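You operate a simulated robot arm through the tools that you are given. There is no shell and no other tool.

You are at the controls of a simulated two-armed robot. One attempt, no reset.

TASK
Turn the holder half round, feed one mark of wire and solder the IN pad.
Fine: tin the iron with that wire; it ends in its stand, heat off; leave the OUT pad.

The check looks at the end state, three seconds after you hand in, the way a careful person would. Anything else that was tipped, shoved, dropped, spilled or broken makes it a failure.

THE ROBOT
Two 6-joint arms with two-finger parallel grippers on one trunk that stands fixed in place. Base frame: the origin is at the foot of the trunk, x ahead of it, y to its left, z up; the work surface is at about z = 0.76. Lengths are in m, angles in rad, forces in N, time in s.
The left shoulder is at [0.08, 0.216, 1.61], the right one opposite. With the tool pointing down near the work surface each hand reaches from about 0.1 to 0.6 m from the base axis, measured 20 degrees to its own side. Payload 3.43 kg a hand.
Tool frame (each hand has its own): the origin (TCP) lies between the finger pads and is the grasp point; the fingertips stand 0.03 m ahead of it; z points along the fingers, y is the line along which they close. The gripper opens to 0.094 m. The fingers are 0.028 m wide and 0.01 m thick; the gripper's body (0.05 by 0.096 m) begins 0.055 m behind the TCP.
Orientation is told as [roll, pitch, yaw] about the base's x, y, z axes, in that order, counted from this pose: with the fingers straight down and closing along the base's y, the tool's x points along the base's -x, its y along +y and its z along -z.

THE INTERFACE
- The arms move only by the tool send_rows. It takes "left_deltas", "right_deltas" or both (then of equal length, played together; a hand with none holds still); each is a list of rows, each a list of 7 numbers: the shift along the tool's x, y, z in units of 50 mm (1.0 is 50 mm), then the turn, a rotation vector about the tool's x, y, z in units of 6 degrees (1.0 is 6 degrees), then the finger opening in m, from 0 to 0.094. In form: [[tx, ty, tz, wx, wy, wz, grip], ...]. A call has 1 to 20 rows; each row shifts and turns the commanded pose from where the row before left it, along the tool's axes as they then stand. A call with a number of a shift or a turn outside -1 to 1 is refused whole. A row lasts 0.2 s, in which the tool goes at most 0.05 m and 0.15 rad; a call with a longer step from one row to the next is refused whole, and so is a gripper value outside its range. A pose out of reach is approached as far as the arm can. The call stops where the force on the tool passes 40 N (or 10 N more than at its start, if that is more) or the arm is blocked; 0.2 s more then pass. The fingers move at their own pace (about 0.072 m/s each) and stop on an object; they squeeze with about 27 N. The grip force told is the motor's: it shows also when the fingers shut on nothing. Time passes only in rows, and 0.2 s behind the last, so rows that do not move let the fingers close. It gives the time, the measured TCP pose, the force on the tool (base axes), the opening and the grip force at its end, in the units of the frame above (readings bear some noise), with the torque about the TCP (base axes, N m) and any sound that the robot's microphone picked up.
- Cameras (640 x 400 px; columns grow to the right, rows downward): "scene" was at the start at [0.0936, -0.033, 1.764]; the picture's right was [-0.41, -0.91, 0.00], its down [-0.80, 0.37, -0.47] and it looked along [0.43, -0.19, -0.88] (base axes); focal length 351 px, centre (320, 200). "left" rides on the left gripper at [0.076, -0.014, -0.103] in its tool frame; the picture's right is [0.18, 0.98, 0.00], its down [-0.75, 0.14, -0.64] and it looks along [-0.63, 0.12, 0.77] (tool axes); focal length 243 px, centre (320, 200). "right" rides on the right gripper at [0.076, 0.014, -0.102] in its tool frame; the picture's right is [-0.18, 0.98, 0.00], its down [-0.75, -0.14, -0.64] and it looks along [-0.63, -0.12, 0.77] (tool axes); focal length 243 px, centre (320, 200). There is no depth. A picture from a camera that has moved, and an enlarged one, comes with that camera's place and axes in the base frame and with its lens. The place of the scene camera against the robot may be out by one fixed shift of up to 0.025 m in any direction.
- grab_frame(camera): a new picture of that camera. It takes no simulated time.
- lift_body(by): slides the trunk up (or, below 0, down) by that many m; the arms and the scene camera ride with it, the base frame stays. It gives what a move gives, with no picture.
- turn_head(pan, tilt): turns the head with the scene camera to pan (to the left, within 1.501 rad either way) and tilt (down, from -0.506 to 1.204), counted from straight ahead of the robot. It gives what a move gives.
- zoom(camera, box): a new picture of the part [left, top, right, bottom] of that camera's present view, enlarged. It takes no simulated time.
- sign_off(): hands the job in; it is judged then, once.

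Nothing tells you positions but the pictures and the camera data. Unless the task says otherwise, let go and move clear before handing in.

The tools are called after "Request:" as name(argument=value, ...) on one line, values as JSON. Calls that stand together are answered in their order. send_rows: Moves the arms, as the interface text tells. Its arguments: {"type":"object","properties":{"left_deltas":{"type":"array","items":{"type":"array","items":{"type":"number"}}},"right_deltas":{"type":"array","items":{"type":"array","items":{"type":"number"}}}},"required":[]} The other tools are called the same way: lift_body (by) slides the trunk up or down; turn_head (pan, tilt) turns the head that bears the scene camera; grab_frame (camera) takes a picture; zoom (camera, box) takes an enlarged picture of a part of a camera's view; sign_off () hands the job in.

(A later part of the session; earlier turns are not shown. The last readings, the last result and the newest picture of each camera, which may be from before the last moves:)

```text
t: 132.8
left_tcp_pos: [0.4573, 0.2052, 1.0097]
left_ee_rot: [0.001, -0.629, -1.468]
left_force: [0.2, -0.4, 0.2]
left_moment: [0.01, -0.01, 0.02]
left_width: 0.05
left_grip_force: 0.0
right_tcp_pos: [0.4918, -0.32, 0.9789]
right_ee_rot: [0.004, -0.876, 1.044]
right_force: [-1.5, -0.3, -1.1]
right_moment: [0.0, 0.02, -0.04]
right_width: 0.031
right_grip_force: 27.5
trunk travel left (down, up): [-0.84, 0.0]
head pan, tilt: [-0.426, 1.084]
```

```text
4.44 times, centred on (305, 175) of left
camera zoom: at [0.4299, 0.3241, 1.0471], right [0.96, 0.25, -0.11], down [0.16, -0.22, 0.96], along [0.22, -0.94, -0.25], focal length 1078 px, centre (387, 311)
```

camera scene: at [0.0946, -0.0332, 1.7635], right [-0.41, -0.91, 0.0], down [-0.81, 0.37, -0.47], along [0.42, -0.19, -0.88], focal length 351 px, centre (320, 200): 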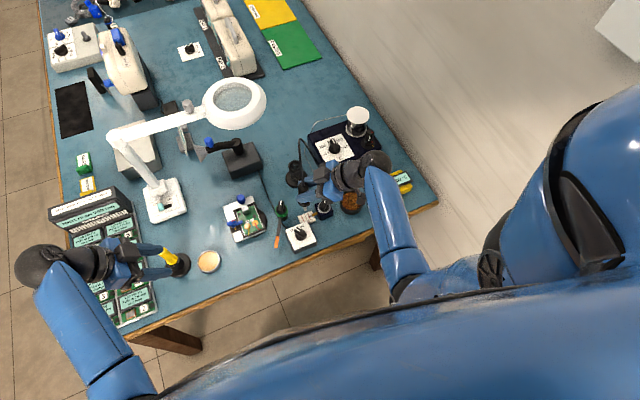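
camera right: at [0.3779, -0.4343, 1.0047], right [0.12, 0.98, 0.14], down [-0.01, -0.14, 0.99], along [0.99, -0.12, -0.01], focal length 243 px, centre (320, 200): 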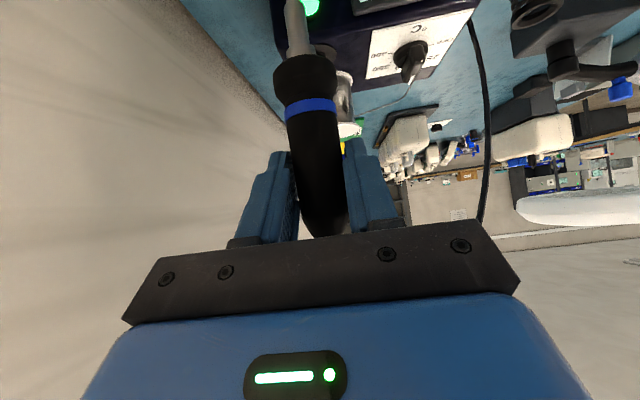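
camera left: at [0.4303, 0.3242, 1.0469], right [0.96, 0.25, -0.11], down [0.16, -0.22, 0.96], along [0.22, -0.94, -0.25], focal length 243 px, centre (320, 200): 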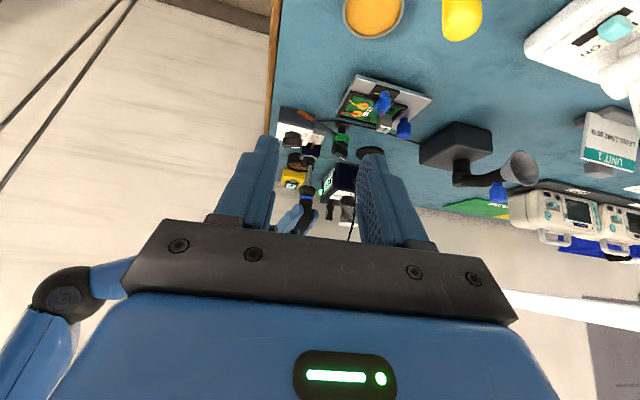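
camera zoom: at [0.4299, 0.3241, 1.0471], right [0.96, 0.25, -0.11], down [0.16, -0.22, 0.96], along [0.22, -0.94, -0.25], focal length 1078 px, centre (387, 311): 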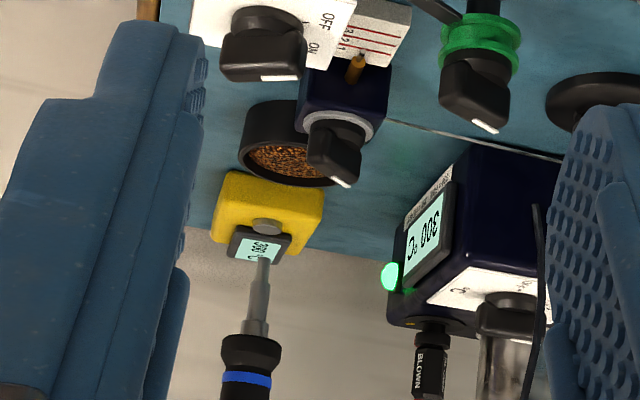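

Request:
send_rows(right_deltas=[[0.082, -0.34, -0.096, 0, 0, 0, 0.01], [0.42, 0, 0.35, 0, 0, 0, 0.01], [0.42, 0, 0.35, 0, 0, 0, 0.01], [0, 0, 0, 0, 0, 0, 0.01]])

Request:
zoom(camera="scene", box=[315, 160, 395, 220])

Request:
zoom(camera="left", box=[280, 130, 330, 190])

```text
t: 133.8
left_tcp_pos: [0.4569, 0.2065, 1.0077]
left_ee_rot: [0.002, -0.629, -1.468]
left_force: [0.0, -0.8, -0.9]
left_moment: [0.0, 0.01, -0.03]
left_width: 0.0497
left_grip_force: 0.2
right_tcp_pos: [0.5031, -0.3331, 0.9258]
right_ee_rot: [0.003, -0.876, 1.046]
right_force: [-1.0, 0.1, -0.3]
right_moment: [-0.01, -0.01, 0.0]
right_width: 0.031
right_grip_force: 27.1
trunk travel left (down, up): [-0.84, 0.0]
head pan, tilt: [-0.426, 1.084]
```

```text
6.67 times, centred on (355, 190) of scene
camera zoom: at [0.0936, -0.0328, 1.7636], right [-0.41, -0.91, 0.0], down [-0.8, 0.37, -0.47], along [0.43, -0.19, -0.88], focal length 2342 px, centre (87, 267)
```

zoom: 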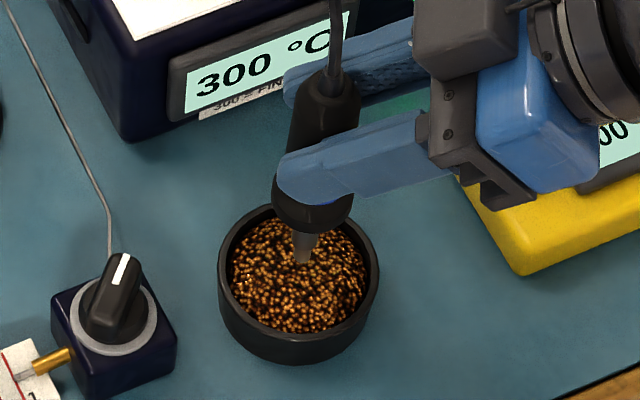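

```text
6.67 times, centred on (305, 160) of left
camera zoom: at [0.4297, 0.3244, 1.0471], right [0.96, 0.25, -0.11], down [0.16, -0.22, 0.96], along [0.22, -0.94, -0.25], focal length 1618 px, centre (420, 467)
```

zoom: 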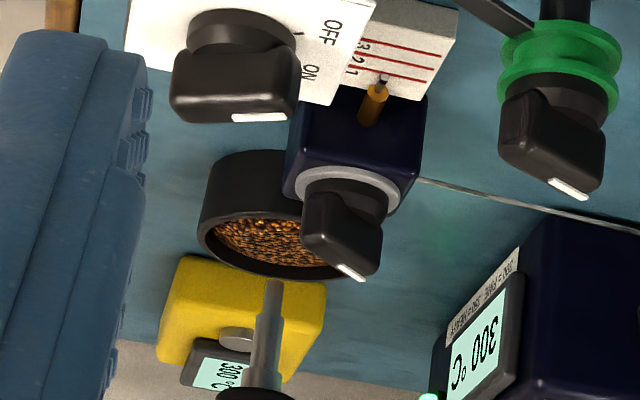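

Request:
send_rows(right_deltas=[[0.154, 0, 0.128, 0, 0, 0, 0.01], [0.154, 0, 0.128, 0, 0, 0, 0.01], [0.077, 0, 0.064, 0, 0, 0, 0.01], [0, 0, 0, 0, 0, 0, 0.01]])

Request:
zoom(camera="scene", box=[330, 180, 370, 215])

Request:
zoom(camera="left", box=[290, 140, 330, 180])

```text
t: 134.8
left_tcp_pos: [0.4543, 0.2069, 1.0111]
left_ee_rot: [0.006, -0.63, -1.471]
left_force: [0.4, 0.2, -0.8]
left_moment: [0.0, 0.02, -0.01]
left_width: 0.05
left_grip_force: 0.0
right_tcp_pos: [0.5042, -0.334, 0.9067]
right_ee_rot: [-0.013, -0.881, 1.057]
right_force: [-1.2, -0.4, 40.0]
right_moment: [0.1, -0.14, 0.04]
right_width: 0.0314
right_grip_force: 26.7
trunk travel left (down, up): [-0.84, 0.0]
head pan, tilt: [-0.426, 1.084]
```

```text
11.43 times, centred on (350, 198) of scene
camera zoom: at [0.0882, -0.0298, 1.7645], right [-0.41, -0.91, 0.0], down [-0.8, 0.36, -0.47], along [0.43, -0.2, -0.88], focal length 4014 px, centre (-23, 229)
```

zoom: 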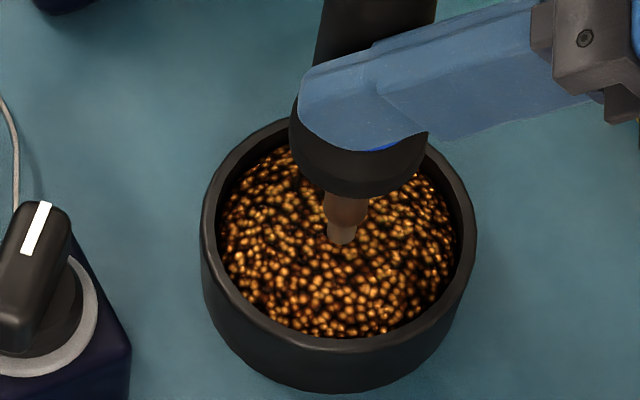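

```text
10.00 times, centred on (310, 160) of left
camera zoom: at [0.4267, 0.326, 1.0485], right [0.96, 0.25, -0.1], down [0.16, -0.21, 0.96], along [0.22, -0.94, -0.25], focal length 2426 px, centre (420, 600)
```

zoom: 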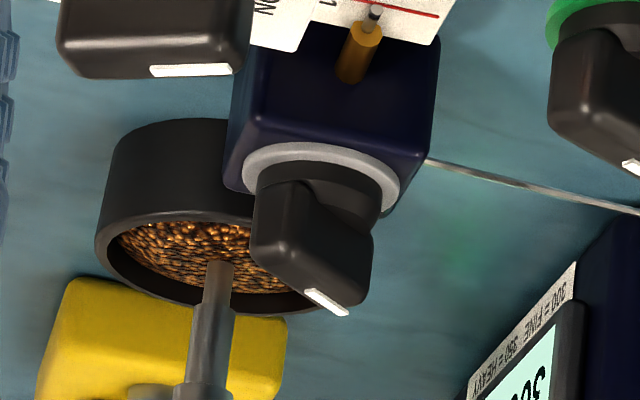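

Request:
send_rows(right_deltas=[[-0.07, 0, -0.058, 0, 0, 0, 0.01], [0, 0, 0, 0, 0, 0, 0.01], [0, 0.04, 0, 0, 0, 0, 0.01], [0, -0.08, 0, 0, 0, 0, 0.01], [0, 0.08, 0, 0, 0, 0, 0.01], [0, -0.04, 0, 0, 0, 0, 0.01], [0, 0, 0, 0, 0, 0, 0.01]])

Request:
zoom(camera="scene", box=[330, 180, 370, 215])

```text
t: 136.4
left_tcp_pos: [0.4574, 0.2056, 1.0092]
left_ee_rot: [0.004, -0.629, -1.469]
left_force: [-1.5, 0.3, 0.8]
left_moment: [-0.01, 0.0, -0.01]
left_width: 0.0497
left_grip_force: 0.0
right_tcp_pos: [0.5028, -0.3342, 0.9048]
right_ee_rot: [0.002, -0.877, 1.045]
right_force: [-1.3, 1.5, 10.9]
right_moment: [0.31, 0.05, 0.02]
right_width: 0.0312
right_grip_force: 27.5
trunk travel left (down, up): [-0.84, 0.0]
head pan, tilt: [-0.426, 1.084]
```

```text
11.43 times, centred on (350, 198) of scene
camera zoom: at [0.0917, -0.0314, 1.7636], right [-0.41, -0.91, 0.0], down [-0.8, 0.37, -0.47], along [0.43, -0.19, -0.88], focal length 4014 px, centre (-23, 229)
```

zoom: 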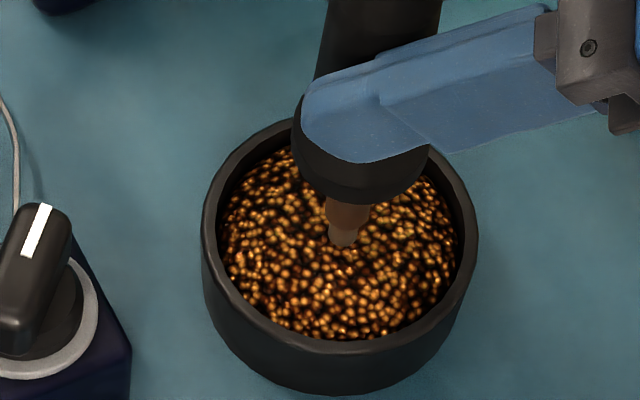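

Request:
send_rows(right_deltas=[[-0.3, 0, -0.25, 0, 0, 0, 0.01], [-0.45, 0, -0.375, 0, 0, 0, 0.01], [-0.3, 0, -0.25, 0, 0, 0, 0.01], [0, 0, 0, 0, 0, 0, 0.01]])

Request:
zoom(camera="scene", box=[330, 165, 370, 200])

Request:
zoom(camera="left", box=[285, 160, 315, 220])

```text
t: 137.4
left_tcp_pos: [0.4579, 0.205, 1.0086]
left_ee_rot: [-0.001, -0.63, -1.469]
left_force: [-0.8, -0.4, -0.9]
left_moment: [-0.01, 0.01, -0.04]
left_width: 0.0501
left_grip_force: 0.0
right_tcp_pos: [0.5048, -0.3357, 0.9729]
right_ee_rot: [0.004, -0.875, 1.041]
right_force: [-0.8, 0.2, -0.2]
right_moment: [0.0, -0.01, 0.0]
right_width: 0.0309
right_grip_force: 27.1
trunk travel left (down, up): [-0.84, 0.0]
head pan, tilt: [-0.426, 1.084]
```

```text
11.43 times, centred on (350, 182) of scene
camera zoom: at [0.0945, -0.0336, 1.7635], right [-0.41, -0.91, 0.0], down [-0.81, 0.37, -0.47], along [0.42, -0.19, -0.88], focal length 4014 px, centre (-23, 400)
```

zoom: 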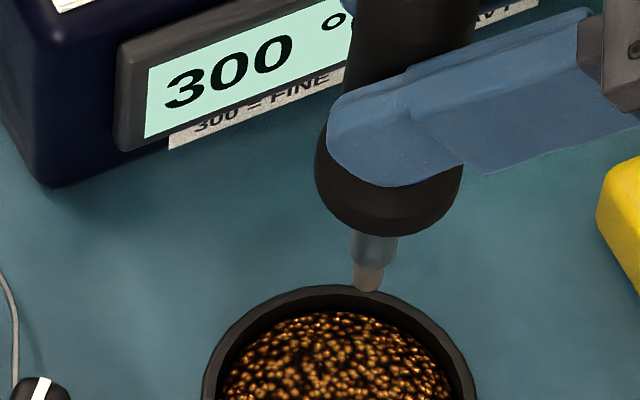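

```text
6.67 times, centred on (300, 190) of left
camera zoom: at [0.4302, 0.3239, 1.047], right [0.96, 0.25, -0.11], down [0.16, -0.22, 0.96], along [0.22, -0.94, -0.25], focal length 1618 px, centre (453, 267)
```

zoom: 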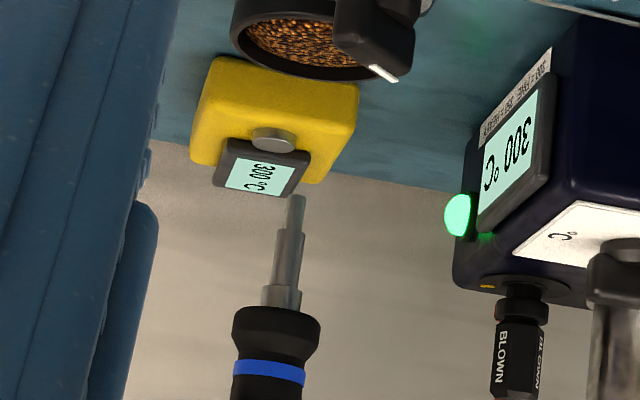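

I go back over the wire with the wiped tip.

Request:
send_rows(right_deltas=[[-0.409, 0.301, 0.49, 0, 0, 0, 0.01], [-0.409, 0.301, 0.49, 0, 0, 0, 0.01], [-0.409, 0.301, 0.49, 0, 0, 0, 0.01], [-0.409, 0.301, 0.49, 0, 0, 0, 0.01], [0.384, 0, 0.32, 0, 0, 0, 0.01], [0.384, 0, 0.32, 0, 0, 0, 0.01], [0, 0, 0, 0, 0, 0, 0.01]])

Request:
zoom(camera="scene", box=[293, 195, 328, 222])

Request:
zoom(camera="left", box=[300, 128, 325, 158])

```text
t: 139.0
left_tcp_pos: [0.4569, 0.2049, 1.0082]
left_ee_rot: [0.002, -0.628, -1.468]
left_force: [0.7, -0.7, 0.0]
left_moment: [0.0, 0.0, -0.01]
left_width: 0.0498
left_grip_force: 0.0
right_tcp_pos: [0.5148, -0.1946, 0.9234]
right_ee_rot: [0.005, -0.876, 1.046]
right_force: [0.5, -0.9, -1.8]
right_moment: [0.0, -0.01, 0.01]
right_width: 0.0311
right_grip_force: 26.8
trunk travel left (down, up): [-0.84, 0.0]
head pan, tilt: [-0.426, 1.084]
```

```text
14.81 times, centred on (310, 208) of scene
camera zoom: at [0.0937, -0.0327, 1.7636], right [-0.41, -0.91, 0.0], down [-0.8, 0.37, -0.47], along [0.43, -0.19, -0.88], focal length 5204 px, centre (461, 74)
```

zoom: 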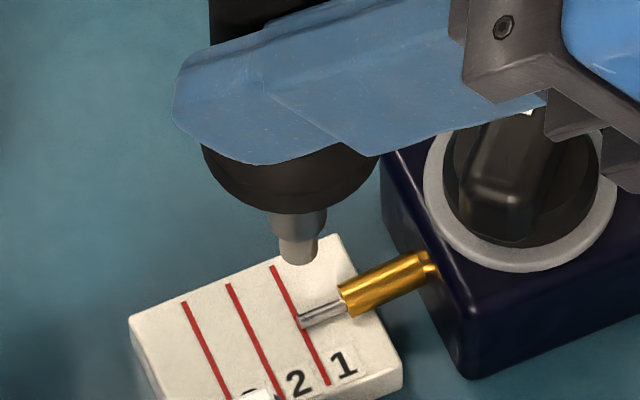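

```text
13.33 times, centred on (312, 143) of left
camera zoom: at [0.4298, 0.3244, 1.0471], right [0.96, 0.25, -0.11], down [0.16, -0.22, 0.96], along [0.22, -0.94, -0.25], focal length 3235 px, centre (420, 960)
```

zoom: 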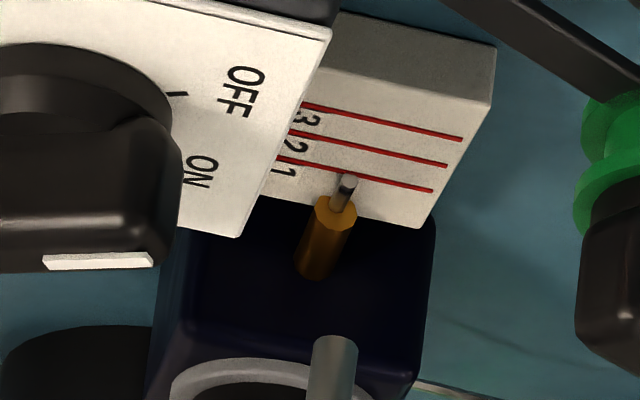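

Request:
send_rows(right_deltas=[[0.2, 0.014, 0.134, 0, 0, 0, 0.01], [0.2, 0.014, 0.134, 0, 0, 0, 0.01], [0, 0, 0, 0, 0, 0, 0.01], [0, 0, 0, 0, 0, 0, 0.01]])

Request:
zoom(camera="scene", box=[293, 195, 328, 222])

Request:
zoom(camera="left", box=[303, 128, 323, 148])

```text
t: 140.0
left_tcp_pos: [0.458, 0.2053, 1.0081]
left_ee_rot: [0.003, -0.629, -1.469]
left_force: [0.1, 0.4, 0.3]
left_moment: [0.02, 0.0, -0.02]
left_width: 0.0499
left_grip_force: 0.0
right_tcp_pos: [0.5138, -0.1966, 0.8991]
right_ee_rot: [0.003, -0.876, 1.045]
right_force: [-0.8, 0.5, -1.0]
right_moment: [0.02, 0.02, 0.0]
right_width: 0.031
right_grip_force: 26.9
trunk travel left (down, up): [-0.84, 0.0]
head pan, tilt: [-0.426, 1.084]
```

```text
14.81 times, centred on (310, 208) of scene
camera zoom: at [0.0936, -0.0328, 1.7636], right [-0.41, -0.91, 0.0], down [-0.8, 0.37, -0.47], along [0.43, -0.19, -0.88], focal length 5204 px, centre (461, 74)
```

zoom: 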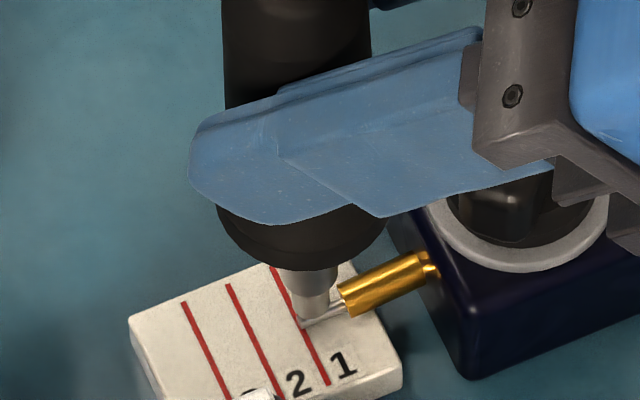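

```text
16.00 times, centred on (313, 138) of left
camera zoom: at [0.4296, 0.3244, 1.0471], right [0.96, 0.25, -0.11], down [0.16, -0.22, 0.96], along [0.22, -0.94, -0.25], focal length 3882 px, centre (432, 1192)
```

zoom: 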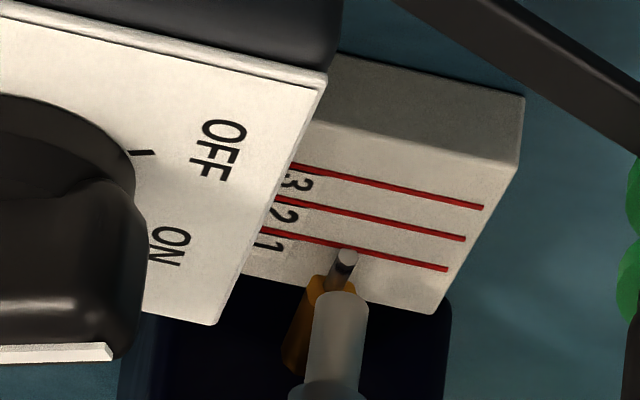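

Request:
send_rows(right_deltas=[[0.06, 0, 0.05, 0, 0, 0, 0.01], [0, 0, 0, 0, 0, 0, 0.01], [0, 0, 0, 0, 0, 0, 0.01], [0, 0, 0, 0, 0, 0, 0.01], [0, 0, 0, 0, 0, 0, 0.01]])

Request:
zoom(camera="scene", box=[293, 195, 328, 222])

Request:
zoom(camera="left", box=[303, 128, 323, 148])

```text
t: 141.2
left_tcp_pos: [0.4576, 0.2049, 1.0082]
left_ee_rot: [0.001, -0.629, -1.468]
left_force: [-0.1, -0.6, -0.1]
left_moment: [0.01, 0.0, -0.01]
left_width: 0.0501
left_grip_force: 0.0
right_tcp_pos: [0.5121, -0.1965, 0.8954]
right_ee_rot: [0.005, -0.877, 1.046]
right_force: [-0.7, 0.3, -0.4]
right_moment: [-0.01, 0.03, 0.02]
right_width: 0.0311
right_grip_force: 26.8
trunk travel left (down, up): [-0.84, 0.0]
head pan, tilt: [-0.426, 1.084]
```

```text
14.81 times, centred on (310, 208) of scene
camera zoom: at [0.0937, -0.0329, 1.7636], right [-0.41, -0.91, 0.0], down [-0.8, 0.37, -0.47], along [0.43, -0.19, -0.88], focal length 5204 px, centre (461, 74)
```

zoom: 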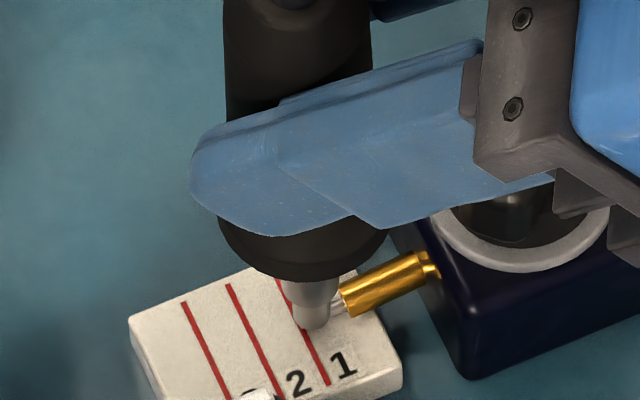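

```text
16.00 times, centred on (313, 138) of left
camera zoom: at [0.4298, 0.3244, 1.0471], right [0.96, 0.25, -0.11], down [0.16, -0.22, 0.96], along [0.22, -0.94, -0.25], focal length 3882 px, centre (432, 1192)
```

zoom: 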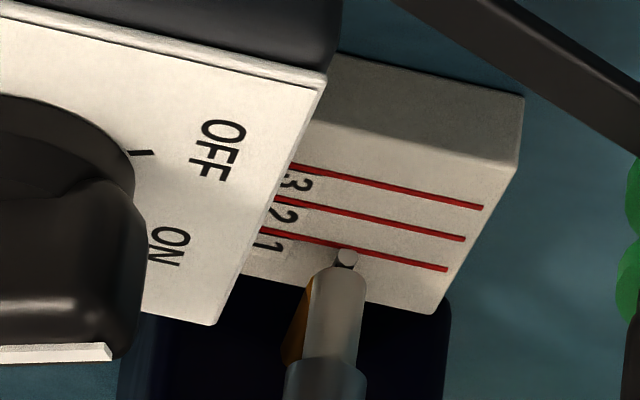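

Request:
send_rows(right_deltas=[[0.013, -0.026, 0.031, 0, 0, 0, 0.01], [0, 0, 0, 0, 0, 0, 0.01], [0, 0, 0, 0, 0, 0, 0.01], [0, 0, 0, 0, 0, 0, 0.01], [0, 0, 0, 0, 0, 0, 0.01], [0, 0, 0, 0, 0, 0, 0.01], [0, 0, 0, 0, 0, 0, 0.01], [0, 0, 0, 0, 0, 0, 0.01], [0, 0, 0, 0, 0, 0, 0.01], [0, 0, 0, 0, 0, 0, 0.01]])

Request:
zoom(camera="scene", box=[293, 195, 328, 222])

Request:
zoom(camera="left", box=[303, 128, 323, 148])

```text
t: 143.4
left_tcp_pos: [0.4572, 0.2042, 1.0087]
left_ee_rot: [0.002, -0.628, -1.468]
left_force: [0.8, -0.7, 0.0]
left_moment: [0.04, 0.0, 0.01]
left_width: 0.05
left_grip_force: 0.0
right_tcp_pos: [0.515, -0.1951, 0.8944]
right_ee_rot: [0.004, -0.876, 1.046]
right_force: [-0.1, 0.0, -0.4]
right_moment: [-0.02, 0.01, -0.02]
right_width: 0.0309
right_grip_force: 27.4
trunk travel left (down, up): [-0.84, 0.0]
head pan, tilt: [-0.426, 1.084]
```

```text
14.81 times, centred on (310, 208) of scene
camera zoom: at [0.0938, -0.0329, 1.7636], right [-0.41, -0.91, 0.0], down [-0.8, 0.37, -0.47], along [0.43, -0.19, -0.88], focal length 5204 px, centre (461, 74)
```

zoom: 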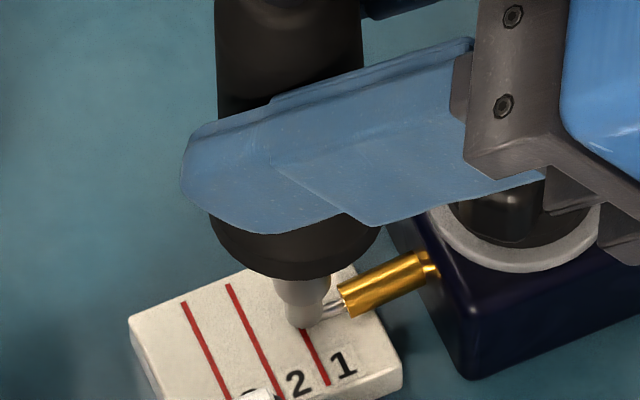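

```text
16.00 times, centred on (313, 138) of left
camera zoom: at [0.4298, 0.3243, 1.0471], right [0.96, 0.25, -0.11], down [0.16, -0.22, 0.96], along [0.22, -0.94, -0.25], focal length 3882 px, centre (432, 1192)
```

zoom: 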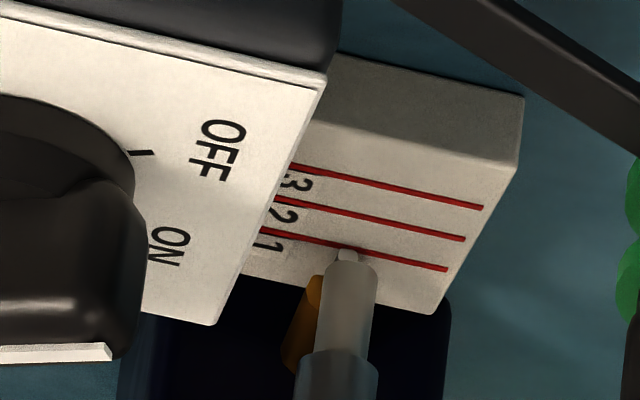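

Request:
send_rows(right_deltas=[[-0.031, 0, -0.026, 0, 0, 0, 0.01], [0, 0, 0, 0, 0, 0, 0.01], [0, 0, 0, 0, 0, 0, 0.01], [0, 0, 0, 0, 0, 0, 0.01], [0, 0, 0, 0, 0, 0, 0.01], [0, 0, 0, 0, 0, 0, 0.01], [0, 0, 0, 0, 0, 0, 0.01], [0, 0, 0, 0, 0, 0, 0.01], [0, 0, 0, 0, 0, 0, 0.01], [0, 0, 0, 0, 0, 0, 0.01], [0, 0, 0, 0, 0, 0, 0.01], [0, 0, 0, 0, 0, 0, 0.01], [0, 0, 0, 0, 0, 0, 0.01], [0, 0, 0, 0, 0, 0, 0.01], [0, 0, 0, 0, 0, 0, 0.01], [0, 0, 0, 0, 0, 0, 0.01]])

Request:
zoom(camera="scene", box=[293, 195, 328, 222])

Request:
zoom(camera="left", box=[303, 128, 323, 148])

```text
t: 146.8
left_tcp_pos: [0.4584, 0.2042, 1.0079]
left_ee_rot: [0.001, -0.628, -1.468]
left_force: [0.3, 0.6, 0.2]
left_moment: [0.0, 0.0, 0.01]
left_width: 0.0499
left_grip_force: 0.1
right_tcp_pos: [0.5138, -0.1946, 0.896]
right_ee_rot: [0.004, -0.877, 1.044]
right_force: [-0.1, -0.7, -1.1]
right_moment: [0.0, -0.01, 0.03]
right_width: 0.0309
right_grip_force: 27.0
trunk travel left (down, up): [-0.84, 0.0]
head pan, tilt: [-0.426, 1.084]
```

```text
14.81 times, centred on (310, 208) of scene
camera zoom: at [0.0938, -0.0329, 1.7636], right [-0.41, -0.91, 0.0], down [-0.8, 0.37, -0.47], along [0.43, -0.19, -0.88], focal length 5204 px, centre (461, 74)
```

zoom: 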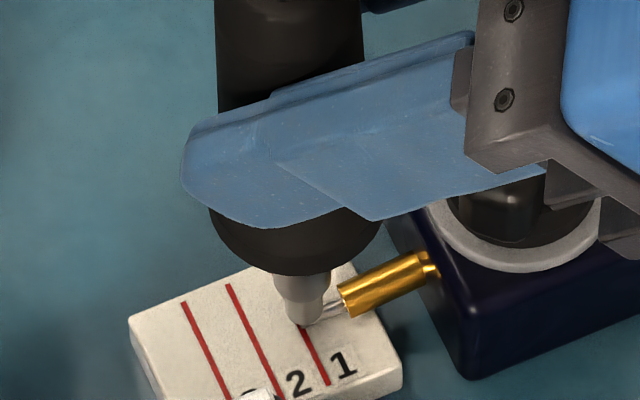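

```text
16.00 times, centred on (313, 138) of left
camera zoom: at [0.4298, 0.3243, 1.0471], right [0.96, 0.25, -0.11], down [0.16, -0.22, 0.96], along [0.22, -0.94, -0.25], focal length 3882 px, centre (432, 1192)
```

zoom: 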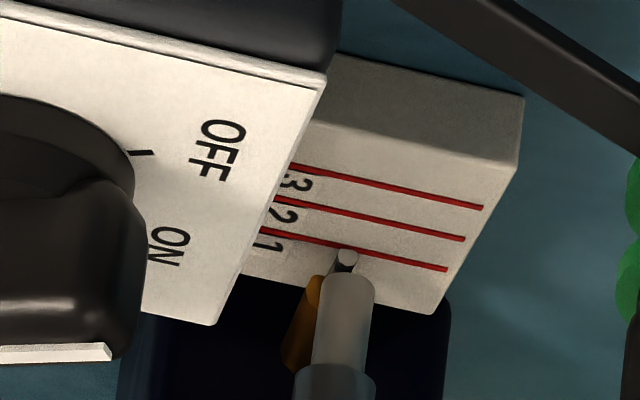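

The tip rests right on the wire but it still does not melt. I look around for labels I may have missed (spool, feeder, cup, stand).

Request:
zoom(camera="scene", box=[330, 95, 390, 175])

Request:
zoom(camera="right", box=[0, 0, 640, 220])

Request:
zoom(camera="left", box=[280, 90, 420, 240])

Request:
zoom(camera="scene", box=[190, 240, 230, 285])

```text
5.00 times, centred on (360, 135) of scene
camera zoom: at [0.0938, -0.0329, 1.7636], right [-0.41, -0.91, 0.0], down [-0.8, 0.37, -0.47], along [0.43, -0.19, -0.88], focal length 1756 px, centre (120, 525)
```

zoom: 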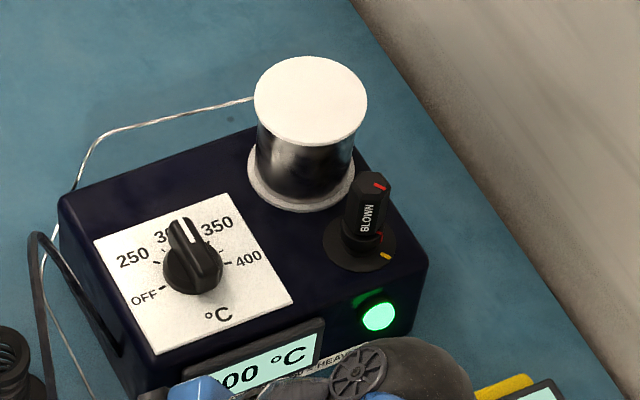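

```text
1.00 times, centred on (320, 110) of right (not enlarged: the box is as wide or as high as the picture)
camera zoom: at [0.4372, -0.2987, 0.9035], right [-0.79, 0.59, 0.14], down [0.12, -0.08, 0.99], along [0.6, 0.8, -0.01], focal length 243 px, centre (320, 290)
```

zoom: 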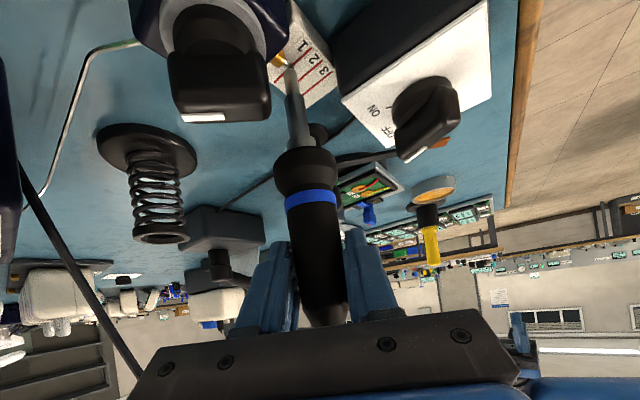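

```text
2.67 times, centred on (350, 165) of left
camera zoom: at [0.4298, 0.3243, 1.0471], right [0.96, 0.25, -0.11], down [0.16, -0.22, 0.96], along [0.22, -0.94, -0.25], focal length 647 px, centre (240, 293)
```

zoom: 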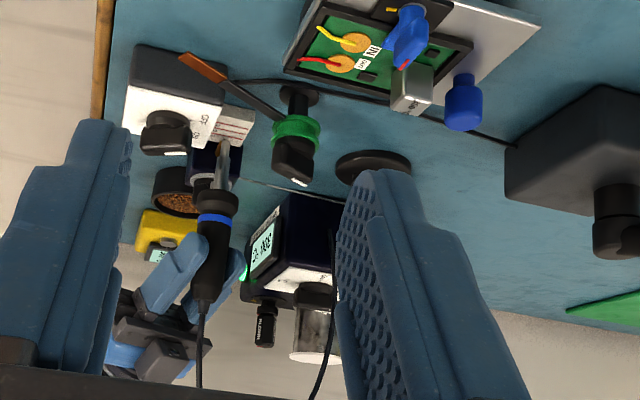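

```text
8.89 times, centred on (210, 262) of scene
camera zoom: at [0.0938, -0.0329, 1.7636], right [-0.41, -0.91, 0.0], down [-0.8, 0.37, -0.47], along [0.43, -0.19, -0.88], focal length 3122 px, centre (1298, -356)
```

zoom: 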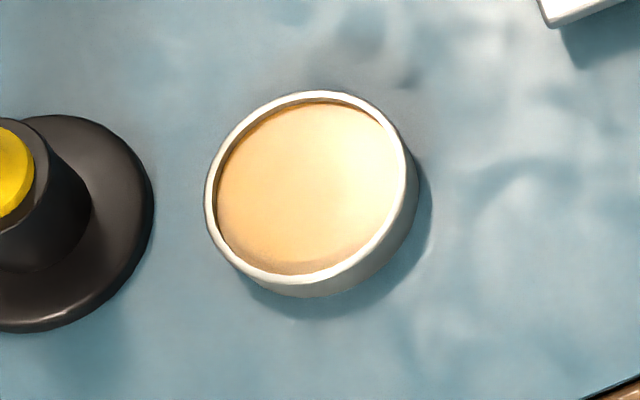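

The right camera now sees the tip next to the wire from another side. I zoom in there.

Request:
zoom(camera="right", box=[260, 30, 330, 90])

Request:
zoom(camera="right", box=[275, 50, 305, 75])

```text
6.67 times, centred on (295, 60) of right
camera zoom: at [0.4372, -0.2987, 0.9035], right [-0.79, 0.59, 0.14], down [0.12, -0.08, 0.99], along [0.6, 0.8, -0.01], focal length 1618 px, centre (487, 1133)
```

zoom: 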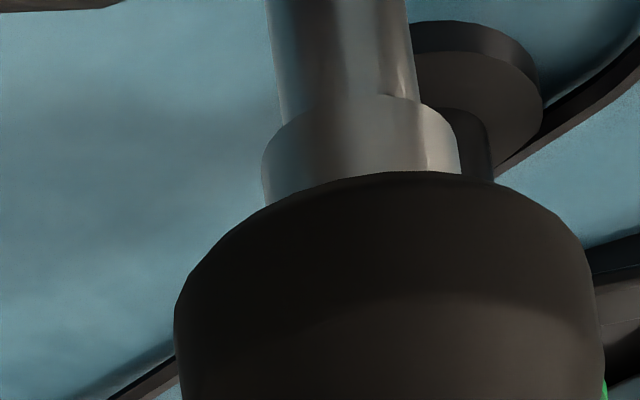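

```text
16.00 times, centred on (290, 62) of right
camera zoom: at [0.4372, -0.2987, 0.9035], right [-0.79, 0.59, 0.14], down [0.12, -0.08, 0.99], along [0.6, 0.8, -0.01], focal length 3882 px, centre (800, 2400)
```

zoom: 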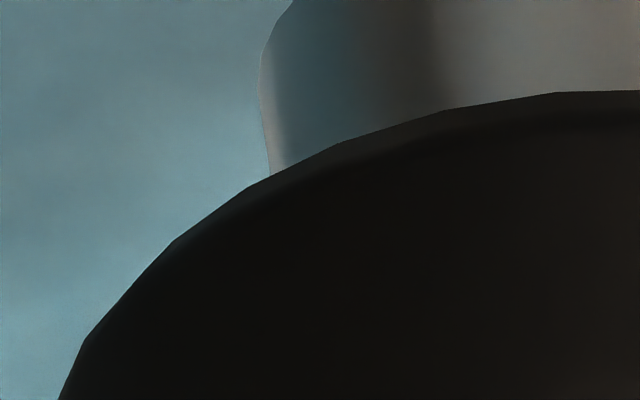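

Request:
zoom(camera="right", box=[260, -45, 320, 0])

Request:
zoom(camera="right", box=[200, 0, 360, 20])

```text
refused: -45 is not a number from 0 to 400
```

```text
4.00 times, centred on (280, 10) of right
camera zoom: at [0.4372, -0.2987, 0.9035], right [-0.79, 0.59, 0.14], down [0.12, -0.08, 0.99], along [0.6, 0.8, -0.01], focal length 970 px, centre (480, 960)
```

zoom: 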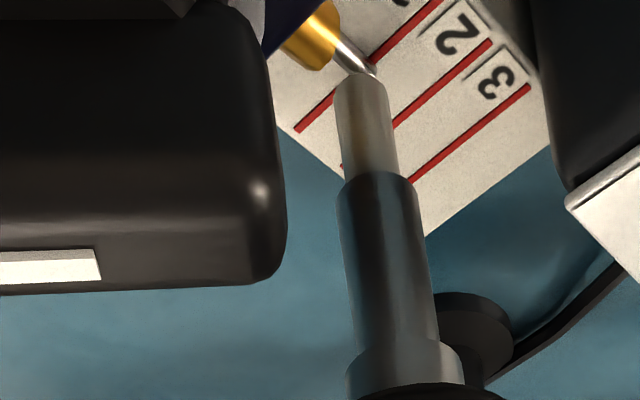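

Request:
zoom(camera="right", box=[256, 0, 326, 2])

```text
9.14 times, centred on (291, 1) of right
camera zoom: at [0.4372, -0.2987, 0.9035], right [-0.79, 0.59, 0.14], down [0.12, -0.08, 0.99], along [0.6, 0.8, -0.01], focal length 2218 px, centre (585, 2019)
```

zoom: 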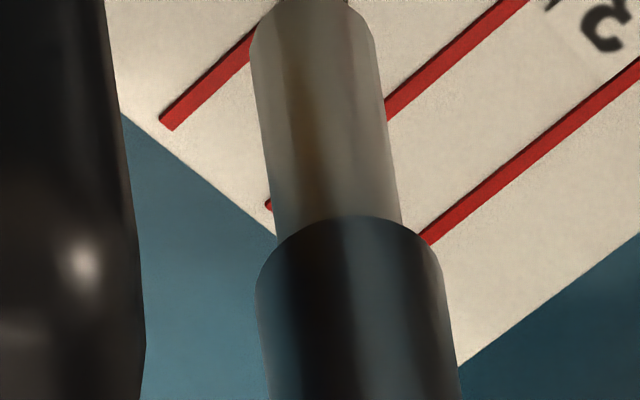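

All three views show the tip at the wire end. I try slowly sweeping the tip along the wire toward the nozzle and back at wire height, then check again.

Request:
send_rows(right_deltas=[[0.031, 0, 0.026, 0, 0, 0, 0.01], [0, 0, 0, 0, 0, 0, 0.01], [0.011, -0.01, -0.0133, 0, 0, 0, 0.01], [0, 0, 0, 0, 0, 0, 0.01], [0.011, -0.01, -0.0133, 0, 0, 0, 0.01], [0, 0, 0, 0, 0, 0, 0.01], [0.011, -0.01, -0.0133, 0, 0, 0, 0.01], [0, 0, 0, 0, 0, 0, 0.01], [-0.022, 0.02, 0.0266, 0, 0, 0, 0.01], [0, 0, 0, 0, 0, 0, 0.01], [-0.022, 0.02, 0.0266, 0, 0, 0, 0.01], [0, 0, 0, 0, 0, 0, 0.01], [-0.022, 0.02, 0.0266, 0, 0, 0, 0.01], [0, 0, 0, 0, 0, 0, 0.01]])

Request:
zoom(camera="scene", box=[293, 195, 328, 222])

Request:
zoom(camera="right", box=[200, 0, 360, 20])

```text
t: 149.8
left_tcp_pos: [0.4569, 0.2049, 1.0066]
left_ee_rot: [0.001, -0.629, -1.467]
left_force: [-0.5, -0.1, 0.6]
left_moment: [0.0, 0.03, 0.0]
left_width: 0.0501
left_grip_force: 0.0
right_tcp_pos: [0.5143, -0.1925, 0.8946]
right_ee_rot: [0.003, -0.876, 1.045]
right_force: [0.1, 0.6, -0.7]
right_moment: [-0.02, 0.02, 0.02]
right_width: 0.0311
right_grip_force: 26.8
trunk travel left (down, up): [-0.84, 0.0]
head pan, tilt: [-0.426, 1.084]
```

```text
14.81 times, centred on (310, 208) of scene
camera zoom: at [0.0938, -0.0329, 1.7636], right [-0.41, -0.91, 0.0], down [-0.8, 0.37, -0.47], along [0.43, -0.19, -0.88], focal length 5204 px, centre (461, 74)
```

zoom: 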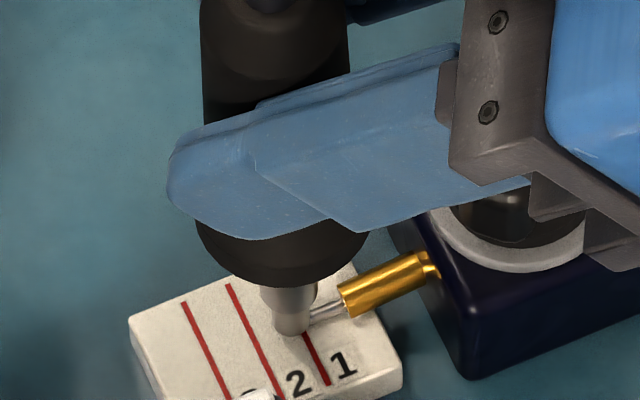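

```text
4.00 times, centred on (280, 10) of right
camera zoom: at [0.4366, -0.2954, 0.9027], right [-0.79, 0.59, 0.14], down [0.12, -0.08, 0.99], along [0.6, 0.8, -0.01], focal length 970 px, centre (480, 960)
```

zoom: 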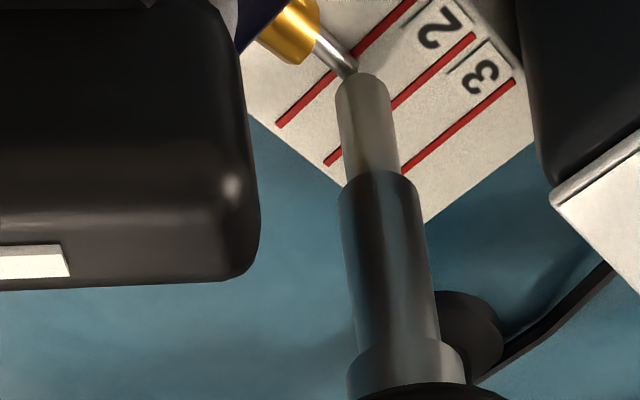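

Request:
send_rows(right_deltas=[[-0.23, 0, -0.19, 0, 0, 0, 0.01], [-0.38, 0, -0.32, 0, 0, 0, 0.01], [0, 0, 0, 0, 0, 0, 0.01]])

Request:
zoom(camera="left", box=[303, 155, 323, 175])

Request:
zoom(camera="scene", box=[293, 190, 328, 218])

Request:
zoom(camera="right", box=[200, 0, 360, 20])

```text
t: 150.6
left_tcp_pos: [0.4576, 0.2053, 1.0079]
left_ee_rot: [0.002, -0.629, -1.468]
left_force: [0.1, 0.7, -0.6]
left_moment: [0.0, -0.01, 0.03]
left_width: 0.0499
left_grip_force: 0.2
right_tcp_pos: [0.5124, -0.1915, 0.9356]
right_ee_rot: [0.001, -0.875, 1.045]
right_force: [1.1, 0.2, -0.4]
right_moment: [-0.01, -0.01, 0.0]
right_width: 0.031
right_grip_force: 27.1
trunk travel left (down, up): [-0.84, 0.0]
head pan, tilt: [-0.426, 1.084]
```

```text
16.00 times, centred on (313, 165) of left
camera zoom: at [0.4298, 0.3243, 1.0471], right [0.96, 0.25, -0.11], down [0.16, -0.22, 0.96], along [0.22, -0.94, -0.25], focal length 3882 px, centre (432, 760)
```

zoom: 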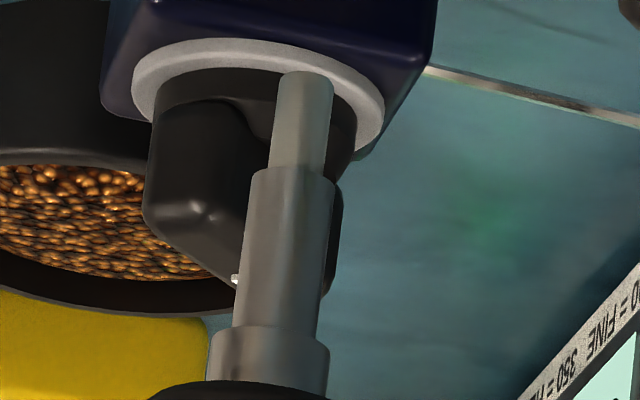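

```text
14.29 times, centred on (310, 204) of scene
camera zoom: at [0.0939, -0.0329, 1.7636], right [-0.41, -0.91, 0.0], down [-0.8, 0.37, -0.47], along [0.43, -0.19, -0.88], focal length 5018 px, centre (456, 143)
```

zoom: 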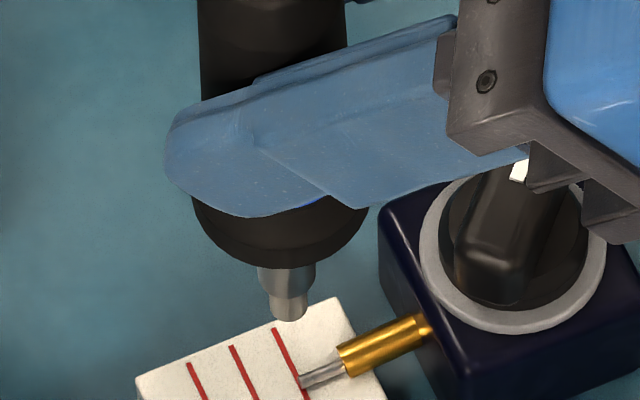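

```text
4.00 times, centred on (280, 10) of right
camera zoom: at [0.435, -0.2953, 0.9422], right [-0.79, 0.59, 0.14], down [0.12, -0.08, 0.99], along [0.6, 0.8, -0.01], focal length 970 px, centre (480, 960)
```

zoom: 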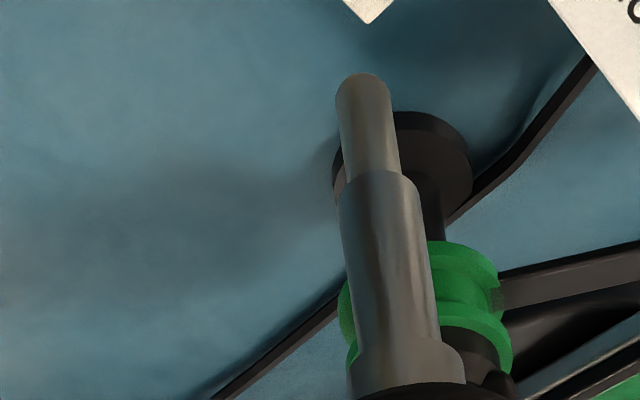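

Careful pixel geometry shows my best alignment (t=130) came before the wool wipe. I return to exactly that alignment now.

Request:
send_rows(right_deltas=[[0.28, 0, 0.234, 0, 0, 0, 0.01], [0.26, 0, 0.22, 0, 0, 0, 0.01], [0, 0, 0, 0, 0, 0, 0.01]])

Request:
zoom(camera="scene", box=[298, 202, 318, 218])

Request:
zoom(camera="left", box=[303, 128, 323, 148])

```text
t: 151.4
left_tcp_pos: [0.4569, 0.205, 1.0069]
left_ee_rot: [0.002, -0.629, -1.468]
left_force: [-0.1, 0.5, -0.2]
left_moment: [0.0, 0.01, 0.04]
left_width: 0.05
left_grip_force: 0.1
right_tcp_pos: [0.5155, -0.192, 0.8989]
right_ee_rot: [0.004, -0.875, 1.043]
right_force: [-0.3, -0.4, -0.4]
right_moment: [0.01, 0.01, 0.01]
right_width: 0.0309
right_grip_force: 27.2
trunk travel left (down, up): [-0.84, 0.0]
head pan, tilt: [-0.426, 1.084]
```

```text
16.00 times, centred on (308, 210) of scene
camera zoom: at [0.0937, -0.0329, 1.7636], right [-0.41, -0.91, 0.0], down [-0.8, 0.37, -0.47], along [0.43, -0.19, -0.88], focal length 5620 px, centre (512, 40)
```

zoom: 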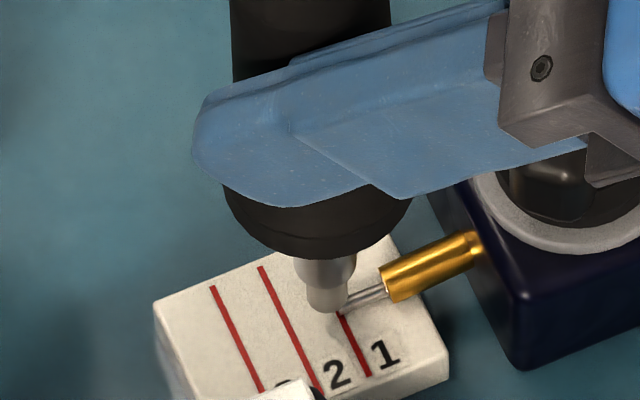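

```text
16.00 times, centred on (313, 138) of left
camera zoom: at [0.4298, 0.3243, 1.0471], right [0.96, 0.25, -0.11], down [0.16, -0.22, 0.96], along [0.22, -0.94, -0.25], focal length 3882 px, centre (432, 1192)
```

zoom: 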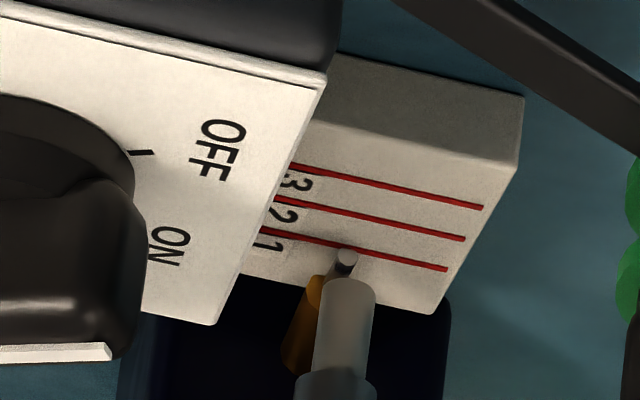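

Request:
send_rows(right_deltas=[[0.13, -0.02, 0.048, 0, 0, 0, 0.01], [0, 0, 0, 0, 0, 0, 0.01], [0, 0, 0, 0, 0, 0, 0.01]])

Request:
zoom(camera="scene", box=[298, 202, 318, 218])

Request:
zoom(camera="left", box=[303, 128, 323, 148])

```text
t: 152.2
left_tcp_pos: [0.459, 0.206, 1.0076]
left_ee_rot: [0.001, -0.627, -1.467]
left_force: [0.0, -0.7, -0.5]
left_moment: [0.01, 0.0, 0.01]
left_width: 0.05
left_grip_force: 0.0
right_tcp_pos: [0.5143, -0.1953, 0.8923]
right_ee_rot: [0.002, -0.876, 1.046]
right_force: [-0.1, -0.4, -0.1]
right_moment: [-0.02, 0.03, 0.03]
right_width: 0.031
right_grip_force: 26.8
trunk travel left (down, up): [-0.84, 0.0]
head pan, tilt: [-0.426, 1.084]
```

```text
16.00 times, centred on (308, 210) of scene
camera zoom: at [0.0935, -0.0327, 1.7636], right [-0.41, -0.91, 0.0], down [-0.8, 0.37, -0.47], along [0.43, -0.19, -0.88], focal length 5620 px, centre (512, 40)
```

zoom: 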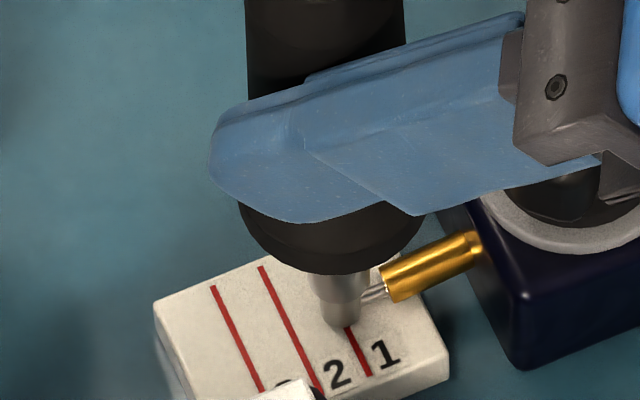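

```text
16.00 times, centred on (313, 138) of left
camera zoom: at [0.4296, 0.3245, 1.0471], right [0.96, 0.25, -0.11], down [0.16, -0.22, 0.96], along [0.22, -0.94, -0.25], focal length 3882 px, centre (432, 1192)
```

zoom: 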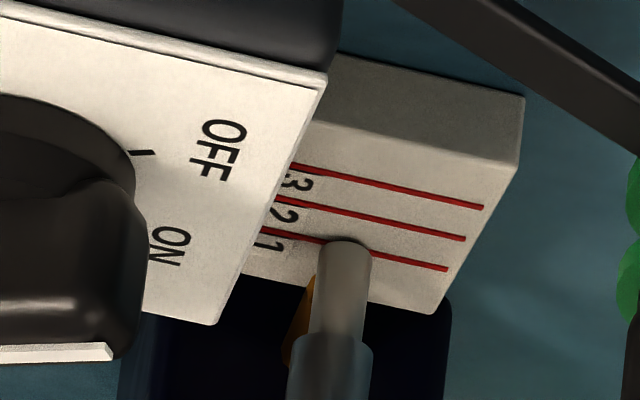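

Now the tip's end is centred on the wire end in both views. I hold for about three seconds.

Request:
send_rows(right_deltas=[[0, -0.01, 0, 0, 0, 0, 0.01], [0, 0, 0, 0, 0, 0, 0.01], [0, 0, 0, 0, 0, 0, 0.01], [0, 0, 0, 0, 0, 0, 0.01], [0, 0, 0, 0, 0, 0, 0.01], [0, 0, 0, 0, 0, 0, 0.01], [0, 0, 0, 0, 0, 0, 0.01], [0, 0, 0, 0, 0, 0, 0.01], [0, 0, 0, 0, 0, 0, 0.01], [0, 0, 0, 0, 0, 0, 0.01], [0, 0, 0, 0, 0, 0, 0.01], [0, 0, 0, 0, 0, 0, 0.01], [0, 0, 0, 0, 0, 0, 0.01], [0, 0, 0, 0, 0, 0, 0.01]])

Request:
zoom(camera="scene", box=[298, 202, 318, 218])

Request:
zoom(camera="right", box=[200, 0, 360, 20])

```text
t: 155.2
left_tcp_pos: [0.4577, 0.2049, 1.0088]
left_ee_rot: [0.001, -0.629, -1.468]
left_force: [0.2, -0.6, 0.0]
left_moment: [0.0, 0.0, 0.0]
left_width: 0.0501
left_grip_force: 0.1
right_tcp_pos: [0.5133, -0.1942, 0.8926]
right_ee_rot: [0.004, -0.875, 1.042]
right_force: [-0.1, -0.4, -0.9]
right_moment: [-0.02, 0.05, -0.01]
right_width: 0.0311
right_grip_force: 26.7
trunk travel left (down, up): [-0.84, 0.0]
head pan, tilt: [-0.426, 1.084]
```

```text
16.00 times, centred on (308, 210) of scene
camera zoom: at [0.0938, -0.0329, 1.7636], right [-0.41, -0.91, 0.0], down [-0.8, 0.37, -0.47], along [0.43, -0.19, -0.88], focal length 5620 px, centre (512, 40)
```

zoom: 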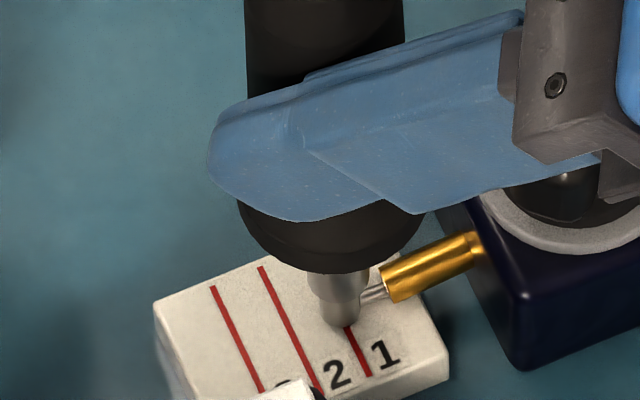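

```text
4.00 times, centred on (280, 10) of right
camera zoom: at [0.4365, -0.2978, 0.8995], right [-0.79, 0.59, 0.14], down [0.12, -0.08, 0.99], along [0.6, 0.8, -0.01], focal length 970 px, centre (480, 960)
```

zoom: 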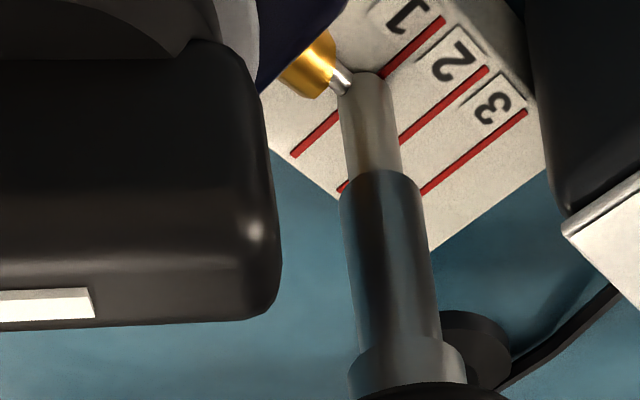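

Still no melting. I notice a notice sheet on the far wall in the right camera's view; I read it, and look over the other signs.

Request:
zoom(camera="right", box=[480, 190, 530, 230])

Request:
zoom(camera="right", box=[380, 100, 640, 260])

Request:
zoom(camera="left", box=[400, 100, 640, 280])

```text
10.00 times, centred on (505, 210) of right
camera zoom: at [0.4365, -0.2978, 0.8995], right [-0.79, 0.59, 0.14], down [0.12, -0.08, 0.99], along [0.6, 0.8, -0.01], focal length 2426 px, centre (-1530, 100)
```

zoom: 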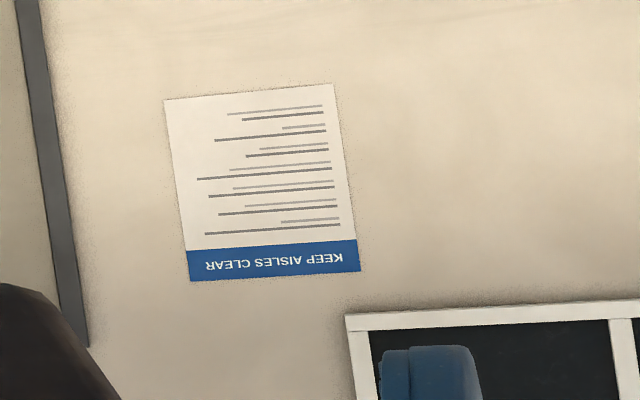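

```text
2.46 times, centred on (510, 180) of right
camera zoom: at [0.4365, -0.2978, 0.8995], right [-0.79, 0.59, 0.14], down [0.12, -0.08, 0.99], along [0.6, 0.8, -0.01], focal length 597 px, centre (-148, 249)
```

zoom: 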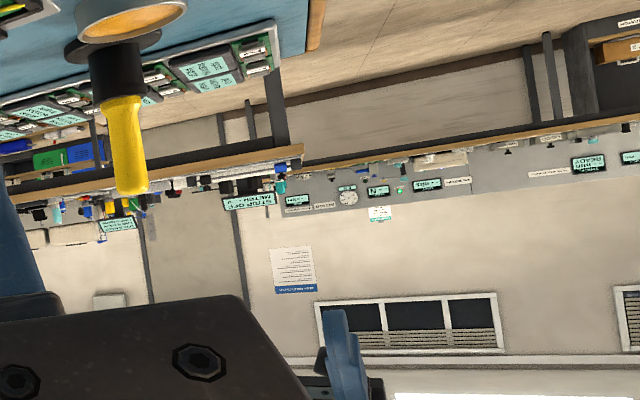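

```text
2.22 times, centred on (520, 190) of left
camera zoom: at [0.4298, 0.3243, 1.0471], right [0.96, 0.25, -0.11], down [0.16, -0.22, 0.96], along [0.22, -0.94, -0.25], focal length 539 px, centre (-124, 222)
```

zoom: 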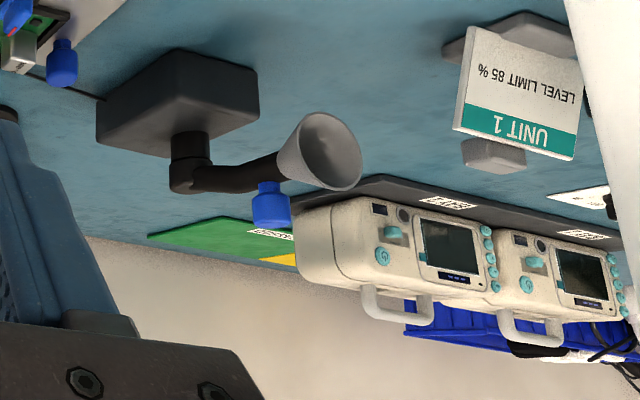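

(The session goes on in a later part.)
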